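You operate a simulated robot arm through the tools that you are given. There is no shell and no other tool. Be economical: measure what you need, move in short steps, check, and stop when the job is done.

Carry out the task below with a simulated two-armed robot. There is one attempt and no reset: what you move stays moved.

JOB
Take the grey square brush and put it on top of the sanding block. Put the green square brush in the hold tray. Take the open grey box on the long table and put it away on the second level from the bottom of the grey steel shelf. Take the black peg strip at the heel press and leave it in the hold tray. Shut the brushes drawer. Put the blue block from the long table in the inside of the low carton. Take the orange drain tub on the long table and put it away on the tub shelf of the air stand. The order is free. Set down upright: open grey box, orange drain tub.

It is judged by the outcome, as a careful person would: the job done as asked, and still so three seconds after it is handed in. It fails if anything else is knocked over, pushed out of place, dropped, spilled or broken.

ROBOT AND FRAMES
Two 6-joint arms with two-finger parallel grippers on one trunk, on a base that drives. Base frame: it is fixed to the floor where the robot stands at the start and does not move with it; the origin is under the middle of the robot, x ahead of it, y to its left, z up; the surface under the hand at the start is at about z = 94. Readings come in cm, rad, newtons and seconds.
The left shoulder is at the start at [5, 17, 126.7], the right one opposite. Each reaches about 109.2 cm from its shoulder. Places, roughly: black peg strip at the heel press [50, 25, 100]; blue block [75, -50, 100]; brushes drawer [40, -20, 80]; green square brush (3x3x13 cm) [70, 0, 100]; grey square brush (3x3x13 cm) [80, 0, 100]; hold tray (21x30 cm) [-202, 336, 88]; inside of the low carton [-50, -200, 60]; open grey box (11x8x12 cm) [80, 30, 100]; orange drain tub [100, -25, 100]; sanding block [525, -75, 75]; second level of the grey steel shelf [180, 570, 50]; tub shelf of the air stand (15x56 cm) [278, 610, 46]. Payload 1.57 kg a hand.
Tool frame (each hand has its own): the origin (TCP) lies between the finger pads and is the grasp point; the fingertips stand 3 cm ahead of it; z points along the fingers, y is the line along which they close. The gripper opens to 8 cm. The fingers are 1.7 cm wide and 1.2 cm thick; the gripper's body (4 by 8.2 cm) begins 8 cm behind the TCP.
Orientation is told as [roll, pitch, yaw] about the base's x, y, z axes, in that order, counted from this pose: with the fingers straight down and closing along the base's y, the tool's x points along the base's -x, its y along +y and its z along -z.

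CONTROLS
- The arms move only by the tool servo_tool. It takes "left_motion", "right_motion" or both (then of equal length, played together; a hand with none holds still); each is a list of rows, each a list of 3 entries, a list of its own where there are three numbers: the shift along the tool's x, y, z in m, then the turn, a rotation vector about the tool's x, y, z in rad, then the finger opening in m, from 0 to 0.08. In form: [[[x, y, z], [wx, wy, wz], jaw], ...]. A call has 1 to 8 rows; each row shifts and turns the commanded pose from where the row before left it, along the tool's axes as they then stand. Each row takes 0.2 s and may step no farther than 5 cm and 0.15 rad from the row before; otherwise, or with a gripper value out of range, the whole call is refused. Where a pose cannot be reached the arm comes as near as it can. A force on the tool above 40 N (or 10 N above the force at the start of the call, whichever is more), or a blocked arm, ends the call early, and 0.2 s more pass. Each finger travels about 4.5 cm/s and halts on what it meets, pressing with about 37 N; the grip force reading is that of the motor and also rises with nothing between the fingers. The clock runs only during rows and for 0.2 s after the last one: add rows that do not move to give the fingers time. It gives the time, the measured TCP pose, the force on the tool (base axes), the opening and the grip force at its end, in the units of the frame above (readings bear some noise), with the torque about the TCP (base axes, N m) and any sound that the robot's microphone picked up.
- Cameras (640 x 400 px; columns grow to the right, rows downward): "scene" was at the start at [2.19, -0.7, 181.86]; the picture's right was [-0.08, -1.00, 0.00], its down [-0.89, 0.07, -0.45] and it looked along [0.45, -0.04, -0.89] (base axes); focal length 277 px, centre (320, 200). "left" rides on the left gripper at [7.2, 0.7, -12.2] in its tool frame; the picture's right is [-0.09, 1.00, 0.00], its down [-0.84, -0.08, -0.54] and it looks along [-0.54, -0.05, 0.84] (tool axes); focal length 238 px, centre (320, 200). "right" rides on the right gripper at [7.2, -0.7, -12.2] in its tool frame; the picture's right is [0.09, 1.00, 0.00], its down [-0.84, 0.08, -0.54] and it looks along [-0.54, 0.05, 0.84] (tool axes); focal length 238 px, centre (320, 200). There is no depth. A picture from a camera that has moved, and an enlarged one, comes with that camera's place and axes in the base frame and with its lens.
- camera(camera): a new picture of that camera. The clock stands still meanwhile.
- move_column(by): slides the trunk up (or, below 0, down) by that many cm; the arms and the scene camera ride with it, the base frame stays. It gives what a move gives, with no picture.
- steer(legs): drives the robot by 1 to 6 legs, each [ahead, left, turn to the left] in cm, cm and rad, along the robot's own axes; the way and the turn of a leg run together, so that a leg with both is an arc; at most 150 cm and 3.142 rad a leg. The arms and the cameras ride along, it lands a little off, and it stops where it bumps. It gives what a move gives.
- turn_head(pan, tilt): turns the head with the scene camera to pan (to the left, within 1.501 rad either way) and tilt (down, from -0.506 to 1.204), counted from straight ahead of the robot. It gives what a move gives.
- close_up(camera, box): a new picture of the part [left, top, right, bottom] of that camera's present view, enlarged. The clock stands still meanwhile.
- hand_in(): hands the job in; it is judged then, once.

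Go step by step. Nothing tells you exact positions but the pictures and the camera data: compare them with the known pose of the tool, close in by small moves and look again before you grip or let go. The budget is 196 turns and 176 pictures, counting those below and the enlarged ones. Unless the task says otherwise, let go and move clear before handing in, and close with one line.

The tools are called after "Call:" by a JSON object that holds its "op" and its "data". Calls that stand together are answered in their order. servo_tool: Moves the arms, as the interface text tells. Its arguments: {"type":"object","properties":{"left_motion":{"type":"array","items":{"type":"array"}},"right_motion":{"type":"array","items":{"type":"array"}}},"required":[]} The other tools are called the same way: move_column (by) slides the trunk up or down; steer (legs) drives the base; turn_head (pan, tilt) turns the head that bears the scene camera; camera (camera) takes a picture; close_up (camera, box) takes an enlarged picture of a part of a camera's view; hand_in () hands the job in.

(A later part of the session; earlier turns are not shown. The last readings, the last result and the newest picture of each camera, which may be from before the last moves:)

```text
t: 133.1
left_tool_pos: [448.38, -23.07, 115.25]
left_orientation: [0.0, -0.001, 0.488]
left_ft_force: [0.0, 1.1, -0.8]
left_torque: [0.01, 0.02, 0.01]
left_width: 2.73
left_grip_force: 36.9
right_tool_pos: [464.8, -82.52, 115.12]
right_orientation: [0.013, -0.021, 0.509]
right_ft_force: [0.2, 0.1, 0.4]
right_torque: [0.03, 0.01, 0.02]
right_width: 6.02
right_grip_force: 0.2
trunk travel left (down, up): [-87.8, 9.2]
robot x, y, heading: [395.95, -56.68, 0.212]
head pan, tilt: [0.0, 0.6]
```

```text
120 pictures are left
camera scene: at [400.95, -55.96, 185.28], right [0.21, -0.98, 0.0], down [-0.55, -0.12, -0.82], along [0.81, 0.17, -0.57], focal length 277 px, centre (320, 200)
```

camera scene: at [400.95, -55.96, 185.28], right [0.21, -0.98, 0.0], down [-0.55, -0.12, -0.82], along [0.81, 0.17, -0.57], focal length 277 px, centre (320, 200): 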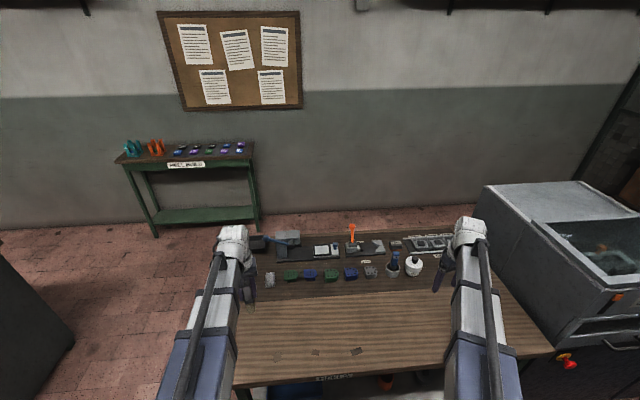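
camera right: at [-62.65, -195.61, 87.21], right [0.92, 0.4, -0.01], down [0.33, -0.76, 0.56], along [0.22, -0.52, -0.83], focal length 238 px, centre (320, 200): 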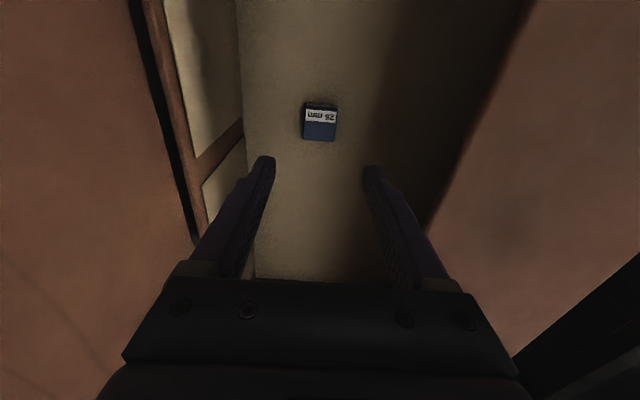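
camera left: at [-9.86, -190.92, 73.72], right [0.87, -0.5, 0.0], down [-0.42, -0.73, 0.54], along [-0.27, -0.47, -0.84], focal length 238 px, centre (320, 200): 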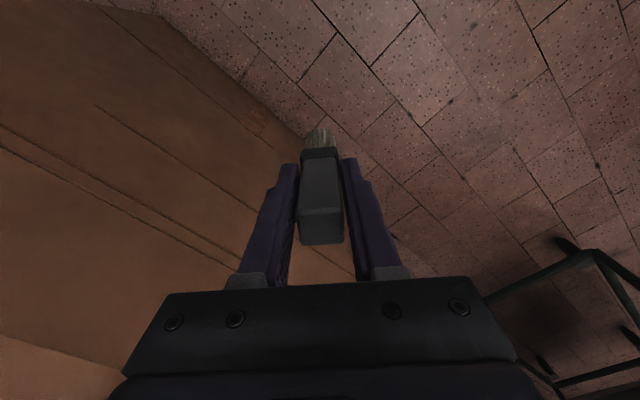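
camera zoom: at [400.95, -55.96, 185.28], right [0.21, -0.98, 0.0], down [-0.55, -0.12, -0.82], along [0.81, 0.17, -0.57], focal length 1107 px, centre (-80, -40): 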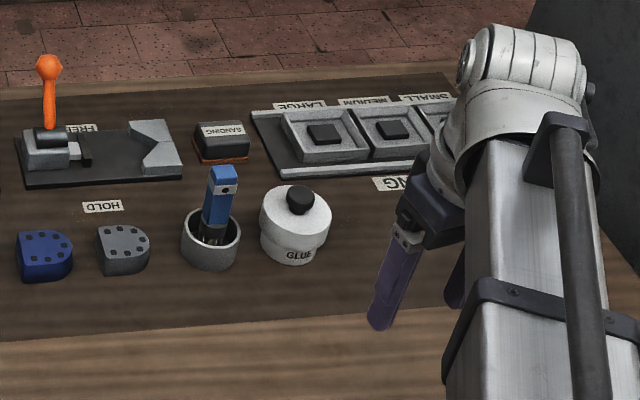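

The sanding block is found near [522, -74], beside the vise. I bring the right hand back in, and drive sideways to line the left arm up with it.

Call:
{"op": "servo_tool", "data": {"right_motion": [[[0.005, 0.045, 0], [0, 0, 0], 0.06], [[0.005, 0.045, 0], [0, 0, 0], 0.06], [[0.005, 0.045, 0], [0, 0, 0], 0.06], [[0.005, 0.045, 0], [0, 0, 0], 0.06]]}}

Call:
{"op": "steer", "data": {"legs": [[0, -63, 0.1]]}}

Call:
{"op": "camera", "data": {"camera": "scene"}}

```text
t: 134.1
left_tool_pos: [448.47, -22.97, 115.22]
left_orientation: [0.003, 0.0, 0.487]
left_ft_force: [-0.8, -0.1, -1.6]
left_torque: [0.02, 0.0, 0.0]
left_width: 2.73
left_grip_force: 37.1
right_tool_pos: [454.39, -67.62, 115.3]
right_orientation: [0.011, -0.021, 0.505]
right_ft_force: [0.5, 0.9, -0.6]
right_torque: [-0.01, 0.02, -0.02]
right_width: 6.01
right_grip_force: 0.0
trunk travel left (down, up): [-87.8, 9.2]
robot x, y, heading: [396.39, -56.96, 0.209]
head pan, tilt: [0.0, 0.6]
```

```text
t: 137.7
left_tool_pos: [461.4, -79.96, 115.27]
left_orientation: [0.0, 0.0, 0.59]
left_ft_force: [-1.2, -0.6, -0.2]
left_torque: [0.02, 0.01, 0.02]
left_width: 2.74
left_grip_force: 37.1
right_tool_pos: [471.68, -123.77, 115.28]
right_orientation: [0.011, -0.02, 0.608]
right_ft_force: [0.5, 0.6, -0.5]
right_torque: [0.0, 0.02, 0.01]
right_width: 6.01
right_grip_force: 0.1
trunk travel left (down, up): [-87.8, 9.2]
robot x, y, heading: [412.44, -118.54, 0.309]
head pan, tilt: [0.0, 0.6]
```

```text
119 pictures are left
camera scene: at [417.32, -117.35, 185.28], right [0.31, -0.95, 0.0], down [-0.54, -0.17, -0.83], along [0.79, 0.25, -0.56], focal length 277 px, centre (320, 200)
```

scene: 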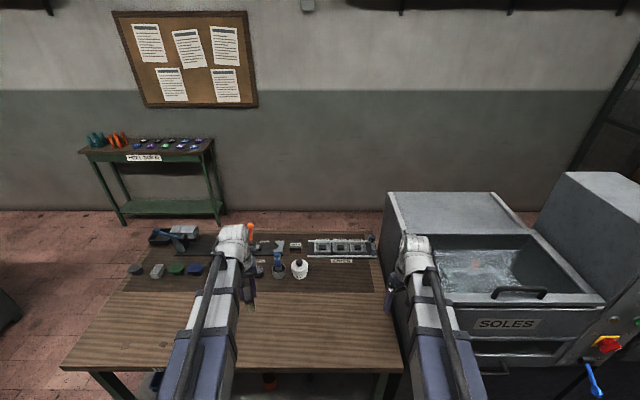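

I shift a bit left and forward so the left arm reaches the block and the right hand stays clear of the "SOLES" cabinet.

Call:
{"op": "steer", "data": {"legs": [[0, 13, 0], [20, 0, 0]]}}

Call:
{"op": "turn_head", "data": {"pan": 0.0, "tilt": 0.75}}

Call:
{"op": "camera", "data": {"camera": "scene"}}

Call:
{"op": "camera", "data": {"camera": "left"}}

```text
t: 140.2
left_tool_pos: [476.63, -61.33, 115.2]
left_orientation: [0.0, 0.001, 0.593]
left_ft_force: [1.1, 0.4, 0.0]
left_torque: [-0.05, 0.0, 0.01]
left_width: 2.73
left_grip_force: 37.0
right_tool_pos: [487.01, -105.28, 115.18]
right_orientation: [0.012, -0.021, 0.607]
right_ft_force: [0.0, 0.4, -0.3]
right_torque: [-0.02, 0.03, -0.02]
right_width: 5.99
right_grip_force: 0.0
trunk travel left (down, up): [-87.8, 9.2]
robot x, y, heading: [427.98, -100.11, 0.312]
head pan, tilt: [0.0, 0.6]
```

```text
t: 140.8
left_tool_pos: [476.52, -61.5, 115.18]
left_orientation: [0.0, -0.002, 0.59]
left_ft_force: [0.0, 0.6, -1.4]
left_torque: [-0.03, 0.01, -0.06]
left_width: 2.69
left_grip_force: 37.1
right_tool_pos: [486.81, -105.21, 115.13]
right_orientation: [0.012, -0.021, 0.609]
right_ft_force: [-0.8, 0.0, -0.4]
right_torque: [0.0, -0.04, 0.01]
right_width: 6.02
right_grip_force: 0.1
trunk travel left (down, up): [-87.8, 9.2]
robot x, y, heading: [428.35, -100.4, 0.307]
head pan, tilt: [0.0, 0.75]
```

```text
118 pictures are left
camera scene: at [431.96, -99.03, 184.0], right [0.31, -0.95, 0.0], down [-0.65, -0.21, -0.73], along [0.7, 0.22, -0.68], focal length 277 px, centre (320, 200)
```

scene: 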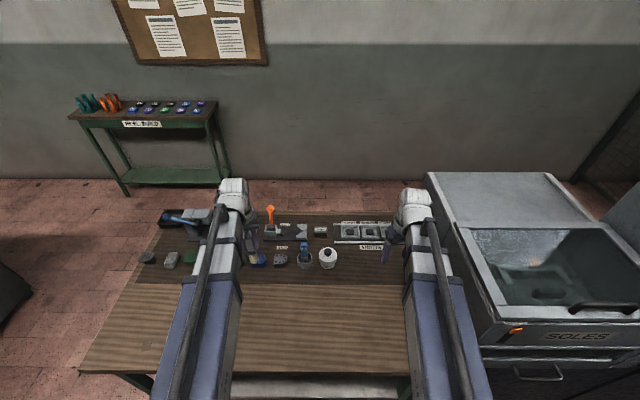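

```text
117 pictures are left
camera left: at [470.22, -64.89, 127.39], right [-0.48, 0.88, 0.0], down [0.74, 0.4, 0.54], along [0.48, 0.26, -0.84], focal length 238 px, centre (320, 200)
```

left: 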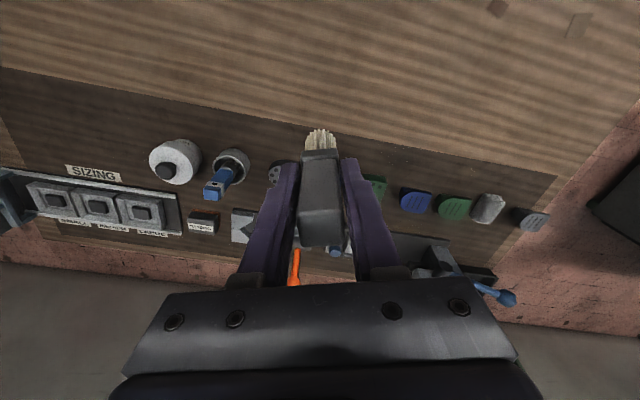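

I estimate the block's top at about [517.5, -72.5, 80]. I extend the left hand over it and align the yaw with the bench.

Call:
{"op": "servo_tool", "data": {"left_motion": [[[-0.031, -0.0355, 0], [0, 0, 0], 0], [[-0.031, -0.0355, 0], [0, 0, 0], 0], [[-0.031, -0.0355, 0], [0, 0, 0], 0], [[-0.031, -0.0355, 0], [0, 0, 0], 0], [[-0.031, -0.0355, 0], [0, 0, 0], 0], [[-0.031, -0.0355, 0], [0, 0, 0], 0], [[-0.031, -0.0355, 0], [0, 0, 0.14], 0], [[0, 0, 0], [0, 0, 0.14], 0]]}}

Call:
{"op": "camera", "data": {"camera": "left"}}

Call:
{"op": "close_up", "data": {"camera": "scene", "box": [240, 180, 440, 305]}}

```text
t: 142.7
left_tool_pos: [508.63, -69.86, 115.14]
left_orientation: [0.001, 0.0, 0.309]
left_ft_force: [0.3, -0.2, -0.5]
left_torque: [-0.02, -0.03, -0.01]
left_width: 2.72
left_grip_force: 36.4
right_tool_pos: [486.87, -105.18, 115.22]
right_orientation: [0.01, -0.021, 0.608]
right_ft_force: [0.4, 0.1, -0.5]
right_torque: [0.01, 0.02, -0.02]
right_width: 5.98
right_grip_force: 0.0
trunk travel left (down, up): [-87.8, 9.2]
robot x, y, heading: [427.73, -99.89, 0.313]
head pan, tilt: [0.0, 0.75]
```

```text
116 pictures are left
camera left: at [501.53, -71.51, 127.41], right [-0.21, 0.98, 0.0], down [0.82, 0.18, 0.54], along [0.53, 0.12, -0.84], focal length 238 px, centre (320, 200)
```

left: 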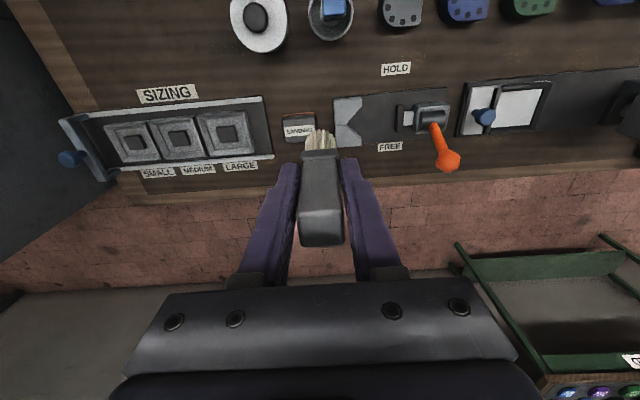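

```text
3.20 times, centred on (340, 242) of scene
camera zoom: at [431.92, -99.0, 183.99], right [0.31, -0.95, 0.0], down [-0.65, -0.21, -0.73], along [0.7, 0.22, -0.68], focal length 886 px, centre (256, 64)
```

zoom: 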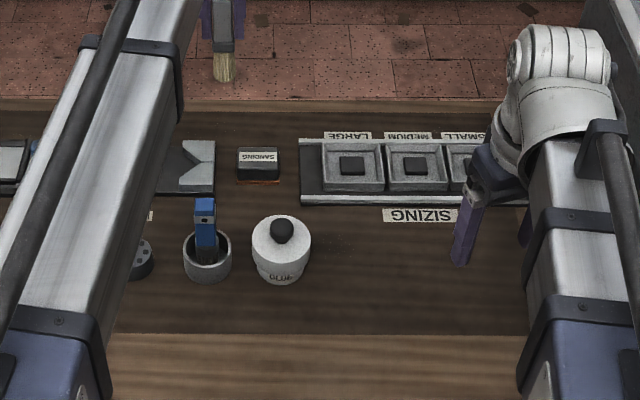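

Call:
{"op": "servo_tool", "data": {"left_motion": [[[-0.029, -0.023, 0], [0, 0, 0], 0], [[-0.029, -0.023, 0], [0, 0, 0], 0]]}}

Call:
{"op": "move_column", "data": {"by": -14}}

Call:
{"op": "close_up", "data": {"camera": "left", "box": [200, 40, 440, 190]}}

Call:
{"op": "close_up", "data": {"camera": "scene", "box": [240, 160, 400, 260]}}

```text
t: 143.2
left_tool_pos: [514.29, -72.8, 115.28]
left_orientation: [-0.001, -0.001, 0.312]
left_ft_force: [-1.0, -0.2, -1.1]
left_torque: [0.01, -0.01, 0.03]
left_width: 2.69
left_grip_force: 37.1
left hand out of reach, approached as far as the arm can: row 2
right_tool_pos: [486.85, -105.12, 115.34]
right_orientation: [0.012, -0.02, 0.608]
right_ft_force: [-0.3, 0.1, 0.1]
right_torque: [-0.02, 0.0, -0.03]
right_width: 6.01
right_grip_force: 0.0
trunk travel left (down, up): [-87.8, 9.2]
robot x, y, heading: [427.85, -100.04, 0.308]
head pan, tilt: [0.0, 0.75]
```

```text
t: 144.9
left_tool_pos: [514.23, -72.74, 101.22]
left_orientation: [0.001, -0.001, 0.312]
left_ft_force: [0.4, 0.1, -0.3]
left_torque: [-0.01, 0.02, 0.0]
left_width: 2.76
left_grip_force: 36.9
right_tool_pos: [486.8, -105.3, 101.38]
right_orientation: [0.012, -0.022, 0.609]
right_ft_force: [-0.5, 0.5, 0.3]
right_torque: [0.02, -0.02, 0.02]
right_width: 6.0
right_grip_force: 0.1
trunk travel left (down, up): [-73.8, 23.2]
robot x, y, heading: [427.89, -99.98, 0.309]
head pan, tilt: [0.0, 0.75]
```

```text
2.67 times, centred on (320, 115) of left
camera zoom: at [507.2, -74.27, 113.36], right [-0.22, 0.98, 0.0], down [0.82, 0.18, 0.54], along [0.53, 0.12, -0.84], focal length 636 px, centre (320, 427)
```

zoom: 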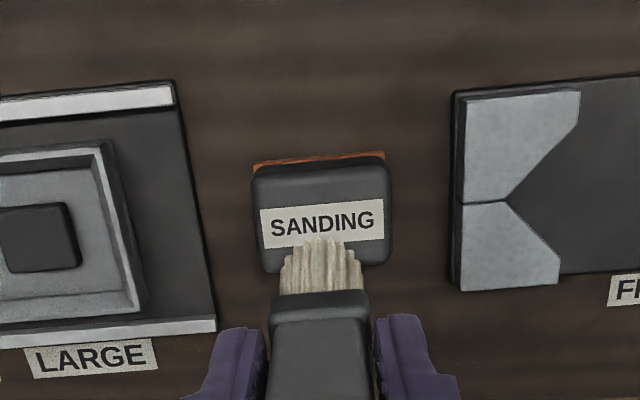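

```text
4.00 times, centred on (320, 210) of scene
camera zoom: at [432.01, -99.03, 170.0], right [0.31, -0.95, 0.0], down [-0.65, -0.21, -0.73], along [0.7, 0.22, -0.68], focal length 1107 px, centre (320, 160)
```

zoom: 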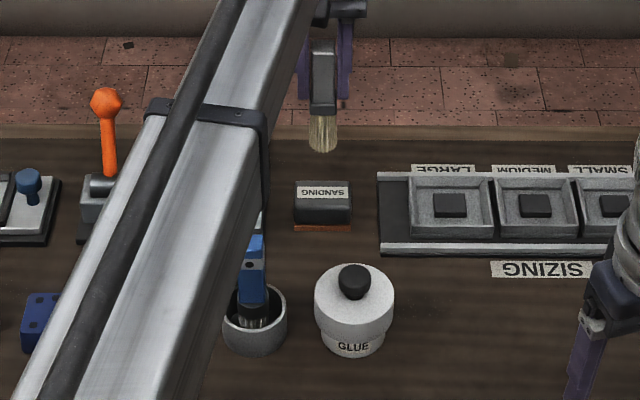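

The hand axis is centred on the block's top (z≈85). I lower gently toward contact.

Call:
{"op": "move_column", "data": {"by": -4.5}}

Call:
{"op": "close_up", "data": {"camera": "scene", "box": [260, 140, 380, 215]}}

Call:
{"op": "close_up", "data": {"camera": "left", "box": [220, 60, 420, 185]}}

```text
t: 145.8
left_tool_pos: [514.17, -72.54, 96.69]
left_orientation: [0.001, 0.0, 0.311]
left_ft_force: [1.1, 0.2, -0.9]
left_torque: [-0.02, -0.01, 0.01]
left_width: 2.73
left_grip_force: 37.3
right_tool_pos: [486.78, -105.12, 96.74]
right_orientation: [0.012, -0.021, 0.61]
right_ft_force: [-0.3, 0.8, 0.3]
right_torque: [-0.03, -0.01, 0.0]
right_width: 6.0
right_grip_force: 0.0
trunk travel left (down, up): [-69.3, 27.7]
robot x, y, heading: [427.87, -100.1, 0.32]
head pan, tilt: [0.0, 0.75]
```

```text
5.33 times, centred on (320, 178) of scene
camera zoom: at [432.0, -99.03, 165.49], right [0.31, -0.95, 0.0], down [-0.65, -0.21, -0.73], along [0.7, 0.22, -0.68], focal length 1476 px, centre (320, 320)
```

zoom: 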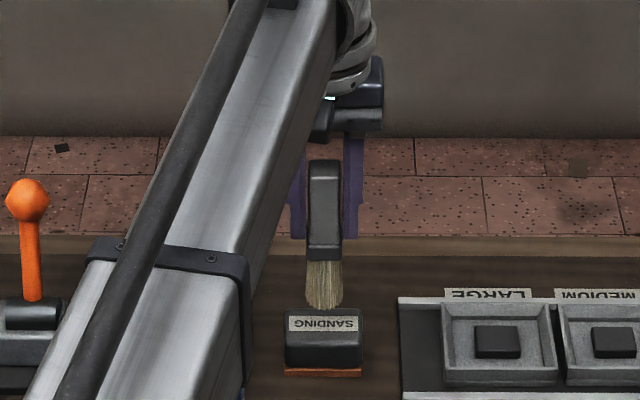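

```text
3.20 times, centred on (320, 122) of left
camera zoom: at [507.2, -74.27, 108.86], right [-0.22, 0.98, 0.0], down [0.82, 0.18, 0.54], along [0.53, 0.12, -0.84], focal length 763 px, centre (320, 448)
```

zoom: 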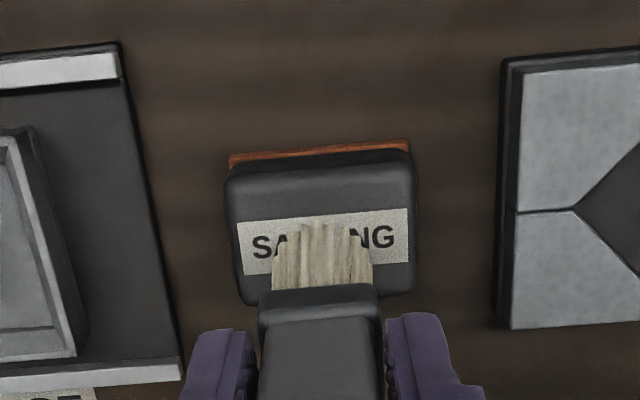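

Call:
{"op": "move_column", "data": {"by": -1.8}}

Call:
{"op": "move_column", "data": {"by": -0.4}}

Call:
{"op": "close_up", "data": {"camera": "scene", "box": [260, 130, 380, 205]}}

```text
t: 146.4
left_tool_pos: [514.29, -72.73, 94.92]
left_orientation: [0.001, -0.002, 0.31]
left_ft_force: [-0.2, 0.0, 0.0]
left_torque: [0.0, 0.02, -0.01]
left_width: 2.74
left_grip_force: 36.6
right_tool_pos: [486.89, -105.12, 94.96]
right_orientation: [0.011, -0.02, 0.609]
right_ft_force: [0.2, -0.1, 0.8]
right_torque: [-0.03, 0.04, -0.02]
right_width: 6.04
right_grip_force: 0.1
trunk travel left (down, up): [-67.5, 29.5]
robot x, y, heading: [428.19, -100.06, 0.318]
head pan, tilt: [0.0, 0.75]
```

```text
t: 147.0
left_tool_pos: [514.26, -72.67, 94.51]
left_orientation: [0.0, -0.003, 0.31]
left_ft_force: [0.9, 0.1, -0.6]
left_torque: [0.0, 0.02, 0.0]
left_width: 2.7
left_grip_force: 37.2
right_tool_pos: [486.75, -105.19, 94.5]
right_orientation: [0.013, -0.021, 0.608]
right_ft_force: [-0.1, -0.2, 0.0]
right_torque: [0.0, 0.03, -0.04]
right_width: 6.0
right_grip_force: 0.2
trunk travel left (down, up): [-67.1, 29.9]
robot x, y, heading: [428.15, -99.89, 0.316]
head pan, tilt: [0.0, 0.75]
```

```text
5.33 times, centred on (320, 168) of scene
camera zoom: at [432.01, -99.02, 163.29], right [0.31, -0.95, 0.0], down [-0.65, -0.21, -0.73], along [0.7, 0.22, -0.68], focal length 1476 px, centre (320, 373)
```

zoom: 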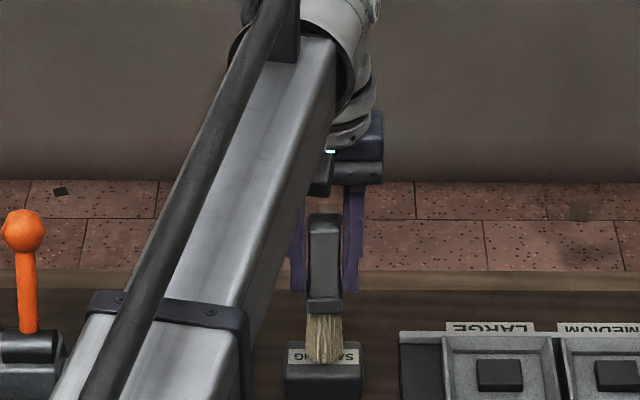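

Call:
{"op": "move_column", "data": {"by": -0.4}}

Call:
{"op": "move_column", "data": {"by": -0.4}}

Call:
{"op": "move_column", "data": {"by": -0.3}}

Call:
{"op": "close_up", "data": {"camera": "left", "box": [220, 60, 420, 185]}}

Call:
{"op": "close_up", "data": {"camera": "scene", "box": [280, 150, 360, 200]}}

```text
t: 147.5
left_tool_pos: [514.24, -72.6, 94.1]
left_orientation: [0.0, 0.0, 0.31]
left_ft_force: [-0.7, 0.6, -0.9]
left_torque: [0.0, 0.02, 0.01]
left_width: 2.71
left_grip_force: 37.2
right_tool_pos: [486.78, -105.2, 94.17]
right_orientation: [0.013, -0.022, 0.609]
right_ft_force: [0.8, 0.3, -0.5]
right_torque: [0.02, -0.03, 0.03]
right_width: 6.01
right_grip_force: 0.0
trunk travel left (down, up): [-66.7, 30.3]
robot x, y, heading: [428.21, -100.14, 0.314]
head pan, tilt: [0.0, 0.75]
```

```text
t: 148.0
left_tool_pos: [514.13, -72.7, 93.61]
left_orientation: [0.0, -0.001, 0.31]
left_ft_force: [0.3, 0.7, 5.2]
left_torque: [-0.03, 0.04, 0.01]
left_width: 2.71
left_grip_force: 36.9
right_tool_pos: [486.85, -105.14, 93.68]
right_orientation: [0.013, -0.021, 0.611]
right_ft_force: [-0.3, 0.6, 0.4]
right_torque: [0.03, 0.04, -0.01]
right_width: 6.0
right_grip_force: 0.0
trunk travel left (down, up): [-66.3, 30.7]
robot x, y, heading: [428.44, -100.13, 0.309]
head pan, tilt: [0.0, 0.75]
```

```text
t: 148.6
left_tool_pos: [514.13, -72.72, 93.74]
left_orientation: [0.001, -0.007, 0.311]
left_ft_force: [4.4, 1.3, 30.2]
left_torque: [0.13, -0.36, 0.02]
left_width: 2.74
left_grip_force: 36.7
right_tool_pos: [486.76, -105.2, 93.5]
right_orientation: [0.01, -0.023, 0.608]
right_ft_force: [-0.3, -0.3, -0.8]
right_torque: [-0.03, 0.0, 0.0]
right_width: 5.99
right_grip_force: 0.1
trunk travel left (down, up): [-66.0, 31.0]
robot x, y, heading: [427.98, -100.07, 0.312]
head pan, tilt: [0.0, 0.75]
```

```text
3.20 times, centred on (320, 122) of left
camera zoom: at [507.03, -74.32, 105.78], right [-0.22, 0.98, 0.0], down [0.82, 0.18, 0.55], along [0.53, 0.12, -0.84], focal length 763 px, centre (320, 448)
```

zoom: 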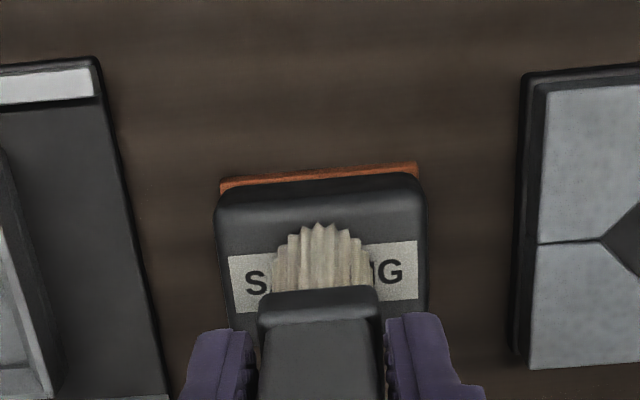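

```text
8.00 times, centred on (320, 175) of scene
camera zoom: at [431.69, -99.13, 162.24], right [0.31, -0.95, 0.0], down [-0.65, -0.21, -0.73], along [0.7, 0.23, -0.68], focal length 2214 px, centre (320, 400)
```

zoom: 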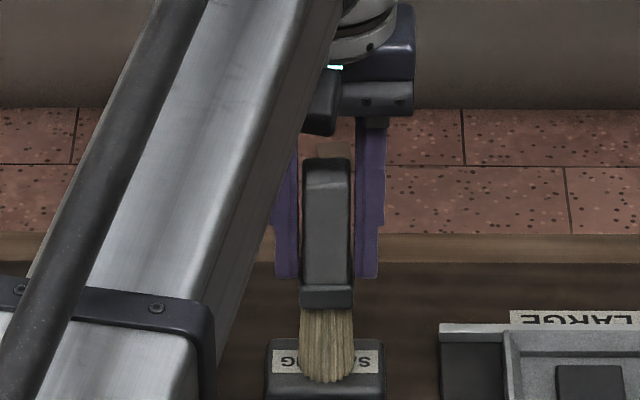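

The brush has made contact, centred on the block. I relieve the pressure and open the fingers just slightly, to see whether it stands.

Call:
{"op": "move_column", "data": {"by": 0.4}}

Call:
{"op": "servo_tool", "data": {"left_motion": [[[0, 0, 0], [0, 0, 0], 0.029], [[0, 0, 0], [0, 0, 0], 0.032], [[0, 0, 0], [0, 0, 0], 0.035], [[0, 0, 0], [0, 0, 0], 0.035]]}}

Call:
{"op": "close_up", "data": {"camera": "scene", "box": [280, 150, 360, 200]}}

Call:
{"op": "camera", "data": {"camera": "left"}}

```text
t: 149.1
left_tool_pos: [514.15, -72.7, 93.89]
left_orientation: [0.0, -0.001, 0.311]
left_ft_force: [0.0, 0.8, -0.8]
left_torque: [0.0, -0.02, -0.03]
left_width: 2.71
left_grip_force: 37.6
right_tool_pos: [486.81, -105.21, 93.77]
right_orientation: [0.012, -0.023, 0.61]
right_ft_force: [0.1, -0.1, -0.4]
right_torque: [0.03, -0.04, 0.01]
right_width: 6.0
right_grip_force: 0.1
trunk travel left (down, up): [-66.4, 30.6]
robot x, y, heading: [428.07, -100.15, 0.309]
head pan, tilt: [0.0, 0.75]
```

```text
t: 150.1
left_tool_pos: [514.14, -72.74, 93.83]
left_orientation: [-0.001, -0.001, 0.31]
left_ft_force: [-0.3, 0.7, -0.8]
left_torque: [-0.03, -0.02, -0.01]
left_width: 3.5
left_grip_force: 0.1
right_tool_pos: [486.82, -105.23, 94.03]
right_orientation: [0.011, -0.02, 0.61]
right_ft_force: [0.1, 0.4, 0.3]
right_torque: [-0.01, 0.0, 0.0]
right_width: 6.0
right_grip_force: 0.0
trunk travel left (down, up): [-66.4, 30.6]
robot x, y, heading: [427.86, -100.42, 0.31]
head pan, tilt: [0.0, 0.75]
```

```text
8.00 times, centred on (320, 175) of scene
camera zoom: at [432.02, -99.02, 162.59], right [0.31, -0.95, 0.0], down [-0.65, -0.21, -0.73], along [0.7, 0.22, -0.68], focal length 2214 px, centre (320, 400)
```

zoom: 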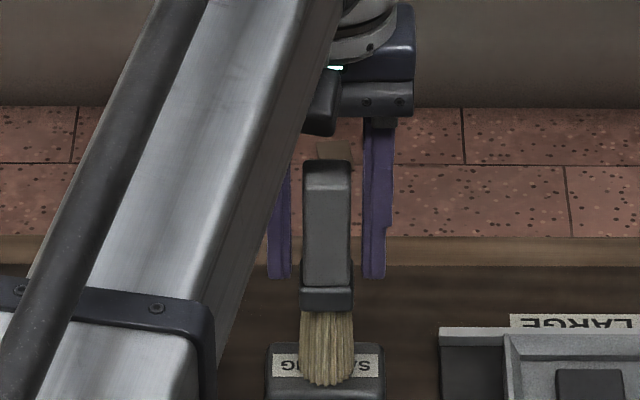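

```text
106 pictures are left
camera left: at [507.21, -74.27, 105.95], right [-0.22, 0.98, 0.0], down [0.82, 0.18, 0.54], along [0.53, 0.12, -0.84], focal length 238 px, centre (320, 200)
```

left: 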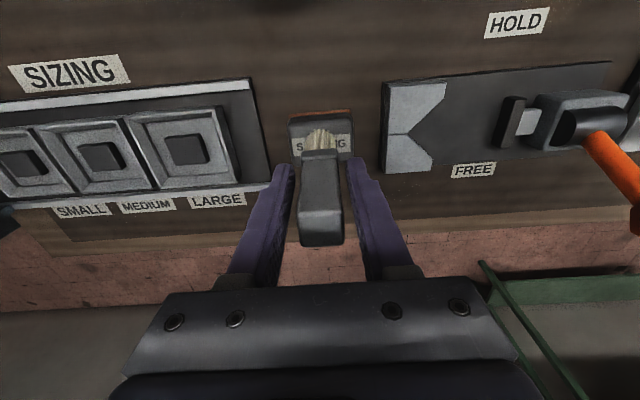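

It stands by itself. I open fully, rise straight up, and check once more.

Call:
{"op": "servo_tool", "data": {"left_motion": [[[0, 0, 0], [0, 0, 0], 0.05], [[0, 0, 0], [0, 0, 0], 0.065], [[0, 0, 0], [0, 0, 0], 0.075], [[0, 0, 0], [0, 0, 0], 0.075]]}}

Call:
{"op": "move_column", "data": {"by": 21.5}}

Call:
{"op": "servo_tool", "data": {"left_motion": [[[0.04, 0.027, 0], [0, 0, 0], 0.075], [[0.04, 0.027, 0], [0, 0, 0], 0.075], [[0.04, 0.027, 0], [0, 0, 0], 0.075], [[0.04, 0.027, 0], [0, 0, 0], 0.075], [[0.04, 0.027, 0], [0, 0, 0], 0.075], [[0.04, 0.027, 0], [0, 0, 0], 0.075], [[0.04, 0.027, 0], [0, 0, 0], 0.075], [[0.04, 0.027, 0], [0, 0, 0], 0.075]]}}

Call:
{"op": "close_up", "data": {"camera": "scene", "box": [200, 150, 440, 300]}}

```text
t: 151.1
left_tool_pos: [514.31, -72.71, 93.77]
left_orientation: [0.0, -0.001, 0.309]
left_ft_force: [-0.5, 1.2, -0.5]
left_torque: [-0.02, -0.03, 0.01]
left_width: 7.48
left_grip_force: 0.0
right_tool_pos: [486.86, -105.16, 93.83]
right_orientation: [0.011, -0.023, 0.609]
right_ft_force: [-0.3, 0.0, -0.1]
right_torque: [-0.02, -0.01, 0.0]
right_width: 5.99
right_grip_force: 0.1
trunk travel left (down, up): [-66.4, 30.6]
robot x, y, heading: [427.99, -100.43, 0.311]
head pan, tilt: [0.0, 0.75]
```

```text
t: 153.4
left_tool_pos: [514.32, -72.73, 115.37]
left_orientation: [0.0, -0.001, 0.31]
left_ft_force: [-0.8, -0.3, -0.1]
left_torque: [0.02, 0.0, -0.02]
left_width: 7.49
left_grip_force: 0.2
right_tool_pos: [486.87, -105.14, 115.24]
right_orientation: [0.011, -0.019, 0.608]
right_ft_force: [-0.3, 0.6, -0.3]
right_torque: [0.02, -0.02, -0.01]
right_width: 5.99
right_grip_force: 0.1
trunk travel left (down, up): [-87.9, 9.1]
robot x, y, heading: [427.97, -99.73, 0.312]
head pan, tilt: [0.0, 0.75]
```

```text
t: 155.2
left_tool_pos: [477.19, -61.87, 115.35]
left_orientation: [-0.003, -0.003, 0.313]
left_ft_force: [-0.3, 0.0, 0.6]
left_torque: [-0.05, 0.02, 0.02]
left_width: 7.5
left_grip_force: 0.0
right_tool_pos: [486.76, -105.16, 115.47]
right_orientation: [0.011, -0.022, 0.61]
right_ft_force: [0.1, -1.2, 0.4]
right_torque: [0.02, -0.02, 0.01]
right_width: 5.99
right_grip_force: 0.1
trunk travel left (down, up): [-87.9, 9.1]
robot x, y, heading: [427.8, -100.05, 0.314]
head pan, tilt: [0.0, 0.75]
```

```text
2.67 times, centred on (320, 225) of scene
camera zoom: at [431.88, -98.99, 184.09], right [0.31, -0.95, 0.0], down [-0.65, -0.21, -0.73], along [0.7, 0.22, -0.68], focal length 738 px, centre (320, 133)
```

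zoom: 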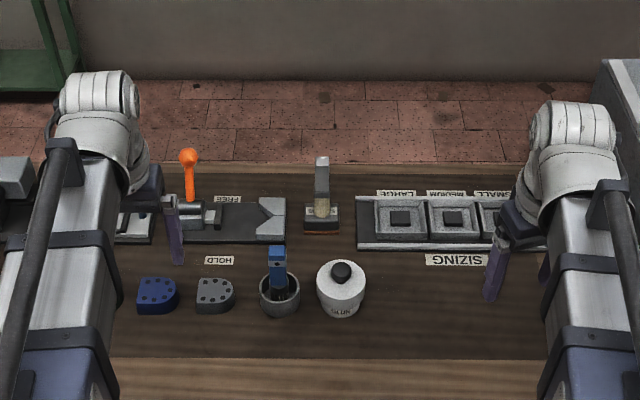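

The grey brush stands on the sanding block, nothing else disturbed. I drive back the way I came.

Call:
{"op": "steer", "data": {"legs": [[-40, 0, 0], [0, 0, -0.245], [-150, 0, 0], [-150, 0, 0], [-90, 0, 0], [0, 0, -0.07]]}}

```text
t: 177.7
left_tool_pos: [53.53, -109.47, 115.32]
left_orientation: [0.002, -0.002, -0.034]
left_ft_force: [-0.2, -0.5, -0.2]
left_torque: [0.0, -0.03, 0.0]
left_width: 7.51
left_grip_force: 0.1
right_tool_pos: [47.76, -153.29, 115.41]
right_orientation: [0.014, -0.023, 0.263]
right_ft_force: [0.0, 0.0, -0.1]
right_torque: [0.0, -0.08, 0.0]
right_width: 6.0
right_grip_force: 0.0
trunk travel left (down, up): [-87.9, 9.1]
robot x, y, heading: [-5.7, -128.94, -0.034]
head pan, tilt: [0.0, 0.75]
```

Call:
{"op": "steer", "data": {"legs": [[-60, 125, 0.03], [55, 0, 0]]}}

Call:
{"op": "turn_head", "data": {"pan": 0.0, "tilt": 1.0}}

Call:
{"op": "camera", "data": {"camera": "scene"}}

Call:
{"op": "camera", "data": {"camera": "left"}}

```text
t: 187.2
left_tool_pos: [50.54, 13.89, 115.33]
left_orientation: [0.0, -0.001, -0.009]
left_ft_force: [0.3, 0.8, -0.5]
left_torque: [-0.01, 0.02, 0.01]
left_width: 7.5
left_grip_force: 0.1
right_tool_pos: [45.91, -30.28, 115.27]
right_orientation: [0.012, -0.019, 0.291]
right_ft_force: [0.7, -0.3, -1.0]
right_torque: [0.03, 0.0, -0.02]
right_width: 6.02
right_grip_force: 0.2
trunk travel left (down, up): [-87.9, 9.1]
robot x, y, heading: [-8.36, -6.82, -0.008]
head pan, tilt: [0.0, 0.75]
```

```text
t: 188.0
left_tool_pos: [50.28, 13.89, 115.34]
left_orientation: [-0.001, -0.001, -0.01]
left_ft_force: [0.1, 0.0, 0.3]
left_torque: [-0.03, 0.03, -0.03]
left_width: 7.51
left_grip_force: 0.1
right_tool_pos: [45.81, -30.22, 115.31]
right_orientation: [0.013, -0.021, 0.289]
right_ft_force: [0.1, 0.5, 0.4]
right_torque: [-0.03, 0.01, -0.03]
right_width: 6.01
right_grip_force: 0.0
trunk travel left (down, up): [-87.9, 9.1]
robot x, y, heading: [-8.56, -6.81, -0.009]
head pan, tilt: [0.0, 1.0]
```

```text
104 pictures are left
camera scene: at [-5.64, -7.1, 182.18], right [-0.01, -1.0, 0.0], down [-0.84, 0.01, -0.54], along [0.54, 0.0, -0.84], focal length 277 px, centre (320, 200)
```

scene: 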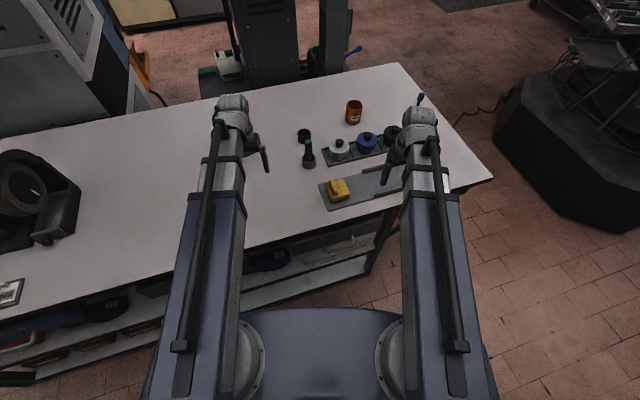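

```text
103 pictures are left
camera left: at [43.16, 14.58, 127.47], right [0.1, 0.99, 0.0], down [0.83, -0.08, 0.54], along [0.54, -0.06, -0.84], focal length 238 px, centre (320, 200)
```

left: 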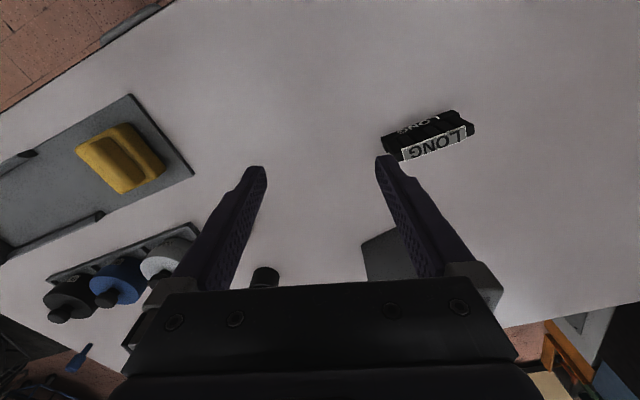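

The strip is near [54.5, 27.3]. I turn the left hand to grip it across its short side and move the right hand off the table.

Call:
{"op": "servo_tool", "data": {"left_motion": [[[-0.014, 0.045, 0], [0, 0, 0], 0.08], [[-0.014, 0.045, 0], [0, 0, 0], 0.08], [[-0.014, 0.044, 0], [0, 0, 0], 0.08], [[0, 0, 0], [0, 0, 0.142], 0.08], [[0, 0, 0], [0, 0, 0.142], 0.08], [[0, 0, 0], [0, 0, 0.142], 0.08], [[0, 0, 0], [0, 0, 0.142], 0.08], [[0, 0, 0], [0, 0, 0.142], 0.08]], "right_motion": [[[0.0098, -0.048, 0], [0, 0, 0], 0.08], [[0.0098, -0.048, 0], [0, 0, 0], 0.08], [[0.0098, -0.048, 0], [0, 0, 0], 0.08], [[0.0098, -0.048, 0], [0, 0, 0], 0.08], [[0.0098, -0.048, 0], [0, 0, 0], 0.08], [[0.0098, -0.048, 0], [0, 0, 0], 0.08], [[0.0098, -0.048, 0], [0, 0, 0], 0.08], [[0.0098, -0.048, 0], [0, 0, 0], 0.08]]}}

Call:
{"op": "servo_tool", "data": {"left_motion": [[[0, 0, 0], [0, 0, 0.142], 0.08], [[0, 0, 0], [0, 0, 0.142], 0.08], [[0, 0, 0], [0, 0, 0.142], 0.08], [[0, 0, 0], [0, 0, 0.142], 0.08]], "right_motion": [[[0.01, -0.048, 0], [0, 0, 0], 0.08], [[0, 0, 0], [0, 0, 0], 0.08], [[0, 0, 0], [0, 0, 0], 0.08], [[0, 0, 0], [0, 0, 0], 0.08]]}}

Call:
{"op": "camera", "data": {"camera": "left"}}

Call:
{"op": "camera", "data": {"camera": "scene"}}

```text
t: 189.8
left_tool_pos: [54.68, 27.07, 115.3]
left_orientation: [0.002, -0.001, -0.722]
left_ft_force: [0.2, -0.4, -0.1]
left_torque: [0.02, -0.01, -0.03]
left_width: 7.99
left_grip_force: 0.1
right_tool_pos: [49.41, -69.34, 115.2]
right_orientation: [0.012, -0.021, 0.29]
right_ft_force: [-0.1, -0.7, -0.1]
right_torque: [0.0, -0.02, 0.02]
right_width: 8.0
right_grip_force: 0.1
right hand out of reach, approached as far as the arm can: row 5
trunk travel left (down, up): [-87.9, 9.1]
robot x, y, heading: [-8.61, -6.9, -0.006]
head pan, tilt: [0.0, 1.0]
```

```text
t: 190.8
left_tool_pos: [54.69, 27.27, 115.46]
left_orientation: [0.003, -0.003, -1.289]
left_ft_force: [0.1, 0.6, -0.5]
left_torque: [-0.02, 0.0, -0.03]
left_width: 7.99
left_grip_force: 0.0
right_tool_pos: [49.66, -74.14, 115.39]
right_orientation: [0.012, -0.02, 0.289]
right_ft_force: [-0.3, -0.4, 0.3]
right_torque: [0.0, -0.03, -0.01]
right_width: 8.0
right_grip_force: 0.0
trunk travel left (down, up): [-87.9, 9.1]
robot x, y, heading: [-8.3, -7.21, -0.011]
head pan, tilt: [0.0, 1.0]
```

```text
102 pictures are left
camera left: at [53.32, 34.34, 127.46], right [0.98, 0.19, 0.0], down [0.16, -0.83, 0.54], along [0.1, -0.53, -0.84], focal length 238 px, centre (320, 200)
```

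left: 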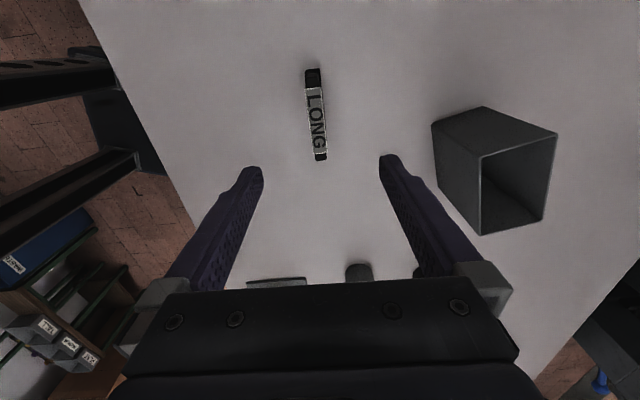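

```text
101 pictures are left
camera scene: at [-5.62, -7.07, 182.18], right [-0.01, -1.0, 0.0], down [-0.84, 0.01, -0.54], along [0.54, 0.0, -0.84], focal length 277 px, centre (320, 200)
```

scene: 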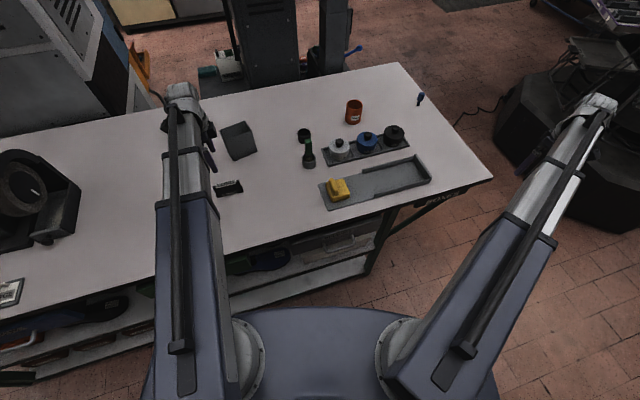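

Call:
{"op": "close_up", "data": {"camera": "left", "box": [256, 60, 384, 170]}}

Call:
{"op": "close_up", "data": {"camera": "scene", "box": [196, 165, 260, 205]}}

```text
3.64 times, centred on (320, 115) of left
camera zoom: at [53.32, 34.34, 127.46], right [0.98, 0.19, 0.0], down [0.16, -0.83, 0.54], along [0.1, -0.53, -0.84], focal length 867 px, centre (320, 509)
```

zoom: 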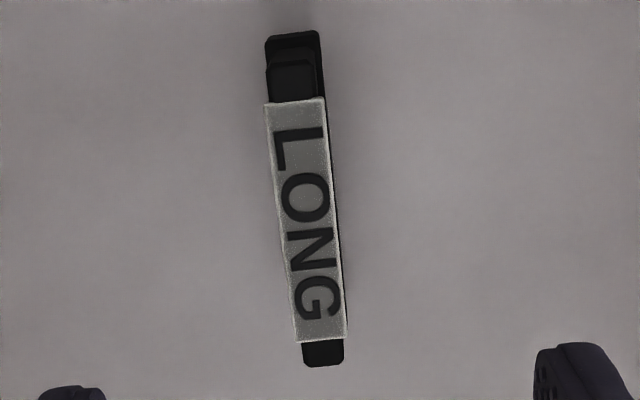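

```text
10.00 times, centred on (228, 185) of scene
camera zoom: at [-5.62, -7.07, 182.18], right [-0.01, -1.0, 0.0], down [-0.84, 0.01, -0.54], along [0.54, 0.0, -0.84], focal length 2767 px, centre (1240, 350)
```

zoom: 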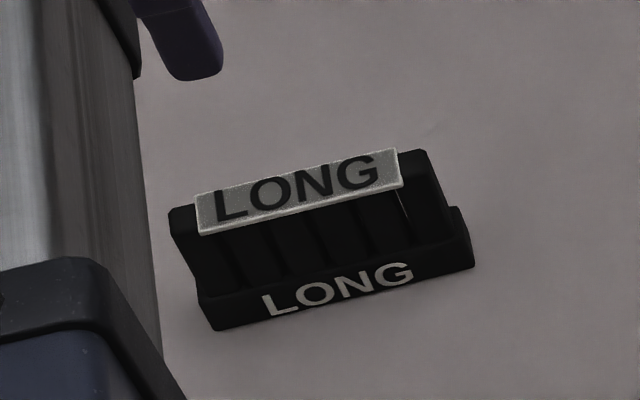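

The strip is a small upright rack about 2 cm thick. I correct the yaw by 0.12 and shift 0.5 cm, then lower and grip.

Call:
{"op": "servo_tool", "data": {"left_motion": [[[0, -0.005, 0], [0, 0, -0.12], 0.08], [[0, 0, 0], [0, 0, 0], 0.08]]}}

Call:
{"op": "move_column", "data": {"by": -12}}

Call:
{"op": "camera", "data": {"camera": "left"}}

```text
t: 191.4
left_tool_pos: [54.24, 27.12, 115.32]
left_orientation: [0.001, -0.001, -1.165]
left_ft_force: [0.1, 0.3, -0.4]
left_torque: [0.02, 0.01, 0.01]
left_width: 8.02
left_grip_force: 0.1
right_tool_pos: [49.78, -74.14, 115.41]
right_orientation: [0.013, -0.019, 0.29]
right_ft_force: [0.9, 0.0, 0.3]
right_torque: [-0.01, 0.0, -0.01]
right_width: 8.03
right_grip_force: 0.0
trunk travel left (down, up): [-87.9, 9.1]
robot x, y, heading: [-8.22, -7.28, -0.008]
head pan, tilt: [0.0, 1.0]
```

```text
t: 192.9
left_tool_pos: [54.1, 26.99, 103.3]
left_orientation: [0.002, -0.002, -1.168]
left_ft_force: [-0.2, 0.9, 0.4]
left_torque: [0.02, 0.02, -0.01]
left_width: 8.0
left_grip_force: 0.0
right_tool_pos: [49.74, -74.26, 103.47]
right_orientation: [0.01, -0.021, 0.289]
right_ft_force: [0.2, 0.4, -0.1]
right_torque: [0.01, -0.01, 0.02]
right_width: 8.01
right_grip_force: 0.0
trunk travel left (down, up): [-75.9, 21.1]
robot x, y, heading: [-8.49, -7.14, -0.01]
head pan, tilt: [0.0, 1.0]
```

```text
98 pictures are left
camera left: at [51.94, 33.93, 115.48], right [0.95, 0.31, 0.0], down [0.26, -0.8, 0.54], along [0.17, -0.52, -0.84], focal length 238 px, centre (320, 200)
```

left: 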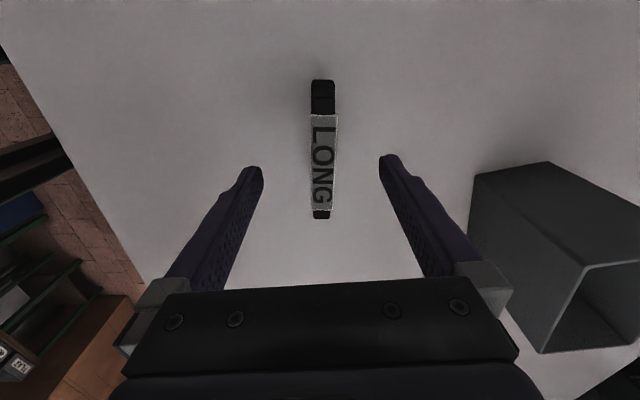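

Call:
{"op": "move_column", "data": {"by": -5.5}}

Call:
{"op": "servo_tool", "data": {"left_motion": [[[0, 0, 0], [0, 0, 0], 0.0], [[0, 0, 0], [0, 0, 0], 0.0], [[0, 0, 0], [0, 0, 0], 0.0], [[0, 0, 0], [0, 0, 0], 0.0], [[0, 0, 0], [0, 0, 0], 0.0], [[0, 0, 0], [0, 0, 0], 0.0]]}}

Call:
{"op": "move_column", "data": {"by": 19}}

Call:
{"op": "camera", "data": {"camera": "left"}}

```text
t: 193.8
left_tool_pos: [54.19, 27.08, 97.75]
left_orientation: [0.002, -0.002, -1.168]
left_ft_force: [-0.7, 0.3, -0.3]
left_torque: [0.01, -0.03, 0.01]
left_width: 7.99
left_grip_force: 0.0
right_tool_pos: [49.57, -74.14, 97.79]
right_orientation: [0.011, -0.021, 0.29]
right_ft_force: [0.0, 0.7, 0.1]
right_torque: [0.0, 0.0, 0.0]
right_width: 7.97
right_grip_force: 0.0
trunk travel left (down, up): [-70.4, 26.6]
robot x, y, heading: [-8.75, -6.88, -0.003]
head pan, tilt: [0.0, 1.0]
```

```text
t: 195.2
left_tool_pos: [54.2, 27.11, 97.85]
left_orientation: [0.002, -0.002, -1.168]
left_ft_force: [-0.4, -0.2, 0.4]
left_torque: [0.03, 0.03, 0.03]
left_width: 1.71
left_grip_force: 31.9
right_tool_pos: [49.74, -74.03, 97.77]
right_orientation: [0.011, -0.02, 0.29]
right_ft_force: [-0.4, -0.1, -0.3]
right_torque: [-0.02, -0.02, 0.0]
right_width: 7.99
right_grip_force: 0.0
trunk travel left (down, up): [-70.4, 26.6]
robot x, y, heading: [-8.46, -6.86, -0.01]
head pan, tilt: [0.0, 1.0]
```

```text
t: 197.3
left_tool_pos: [54.15, 27.07, 116.92]
left_orientation: [0.002, -0.002, -1.168]
left_ft_force: [-0.5, 1.4, -1.6]
left_torque: [-0.03, 0.02, 0.02]
left_width: 1.73
left_grip_force: 32.5
right_tool_pos: [49.64, -74.07, 116.91]
right_orientation: [0.012, -0.021, 0.289]
right_ft_force: [-0.5, -0.4, -0.2]
right_torque: [-0.02, 0.01, -0.02]
right_width: 8.01
right_grip_force: 0.1
trunk travel left (down, up): [-89.4, 7.6]
robot x, y, heading: [-8.33, -6.99, -0.004]
head pan, tilt: [0.0, 1.0]
```

```text
97 pictures are left
camera left: at [51.96, 33.93, 128.95], right [0.95, 0.31, 0.0], down [0.26, -0.8, 0.54], along [0.17, -0.52, -0.84], focal length 238 px, centre (320, 200)
```

left: 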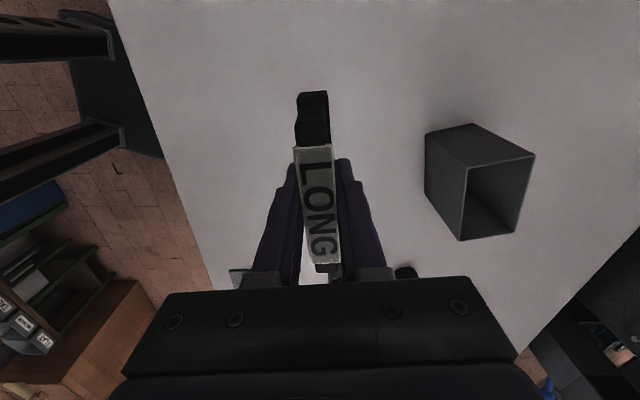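

The strip is held. Now the right hand goes over to the green brush at about [68.6, -0.5].

Call:
{"op": "servo_tool", "data": {"right_motion": [[[-0.0244, 0.0406, 0], [0, 0, 0], 0.08], [[-0.0244, 0.0406, 0], [0, 0, 0], 0.08], [[-0.0244, 0.0406, 0], [0, 0, 0], 0.08], [[-0.0244, 0.0406, 0], [0, 0, 0], 0.08], [[-0.0244, 0.0406, 0], [0, 0, 0], 0.08], [[-0.0244, 0.0406, 0], [0, 0, 0], 0.08], [[-0.0244, 0.0406, 0], [0, 0, 0], 0.08], [[-0.0244, 0.0406, 0], [0, 0, 0], 0.08]]}}

Call:
{"op": "servo_tool", "data": {"right_motion": [[[-0.0244, 0.0406, 0], [0, 0, 0], 0.08], [[-0.0244, 0.0406, 0], [0, 0, 0], 0.08], [[-0.0244, 0.0406, 0], [0, 0, 0], 0.08], [[-0.0244, 0.0406, 0], [0, 0, 0], 0.08], [[-0.0244, 0.0406, 0], [0, 0, 0], 0.08], [[-0.0244, 0.0406, 0], [0, 0, 0], 0.08]]}}

Call:
{"op": "camera", "data": {"camera": "right"}}

```text
t: 199.1
left_tool_pos: [54.18, 27.13, 116.86]
left_orientation: [0.001, 0.0, -1.168]
left_ft_force: [0.0, -0.3, -1.1]
left_torque: [0.0, 0.0, 0.02]
left_width: 1.72
left_grip_force: 32.0
right_tool_pos: [59.27, -37.29, 116.87]
right_orientation: [0.012, -0.021, 0.287]
right_ft_force: [-0.6, 0.0, 0.6]
right_torque: [0.02, 0.02, 0.05]
right_width: 8.02
right_grip_force: 0.1
right hand out of reach, approached as far as the arm can: row 2, 6
trunk travel left (down, up): [-89.4, 7.6]
robot x, y, heading: [-8.5, -6.89, -0.007]
head pan, tilt: [0.0, 1.0]
```

```text
t: 200.5
left_tool_pos: [54.29, 27.17, 116.81]
left_orientation: [0.001, -0.002, -1.168]
left_ft_force: [0.7, -0.1, -1.9]
left_torque: [0.01, -0.01, 0.04]
left_width: 1.76
left_grip_force: 32.4
right_tool_pos: [66.29, -9.65, 116.77]
right_orientation: [0.011, -0.021, 0.288]
right_ft_force: [-0.2, 0.3, 0.3]
right_torque: [0.0, -0.02, -0.02]
right_width: 8.0
right_grip_force: 0.0
right hand out of reach, approached as far as the arm can: row 4
trunk travel left (down, up): [-89.4, 7.6]
robot x, y, heading: [-8.4, -6.53, -0.011]
head pan, tilt: [0.0, 1.0]
```

```text
96 pictures are left
camera right: at [59.42, -12.33, 128.82], right [-0.37, 0.93, 0.01], down [0.77, 0.3, 0.56], along [0.52, 0.21, -0.83], focal length 238 px, centre (320, 200)
```

right: 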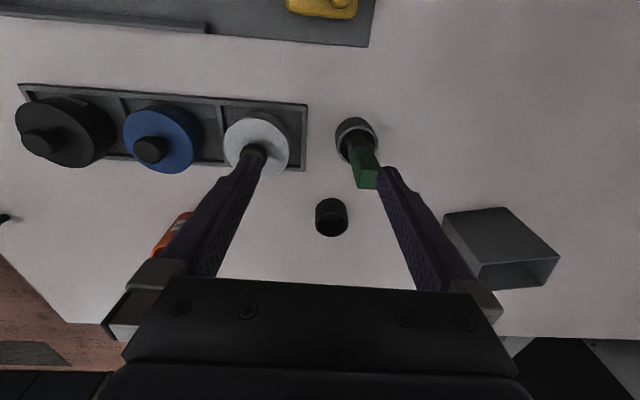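

Call:
{"op": "servo_tool", "data": {"right_motion": [[[-0.017, 0.026, 0], [0, 0, 0], 0.08], [[-0.017, 0.026, 0], [0, 0, 0], 0.08], [[0, 0, 0], [0, 0, 0], 0.08]]}}

Call:
{"op": "close_up", "data": {"camera": "right", "box": [240, 60, 400, 160]}}

```text
t: 201.3
left_tool_pos: [54.18, 27.12, 116.83]
left_orientation: [0.0, -0.003, -1.167]
left_ft_force: [-0.1, 0.1, -0.6]
left_torque: [0.02, -0.02, 0.0]
left_width: 1.76
left_grip_force: 31.9
right_tool_pos: [67.99, -3.74, 116.86]
right_orientation: [0.011, -0.021, 0.286]
right_ft_force: [-0.6, 0.1, 0.0]
right_torque: [-0.02, -0.01, -0.01]
right_width: 8.02
right_grip_force: 0.0
trunk travel left (down, up): [-89.4, 7.6]
robot x, y, heading: [-8.69, -7.06, -0.008]
head pan, tilt: [0.0, 1.0]
```

```text
4.00 times, centred on (320, 110) of right
camera zoom: at [61.13, -6.48, 128.84], right [-0.37, 0.93, 0.01], down [0.77, 0.3, 0.56], along [0.52, 0.22, -0.83], focal length 953 px, centre (320, 560)
```

zoom: 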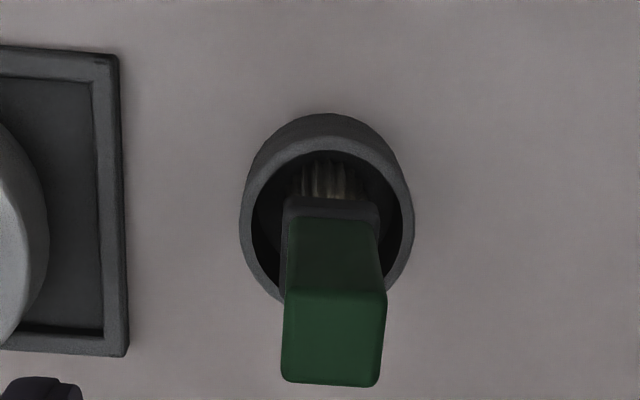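

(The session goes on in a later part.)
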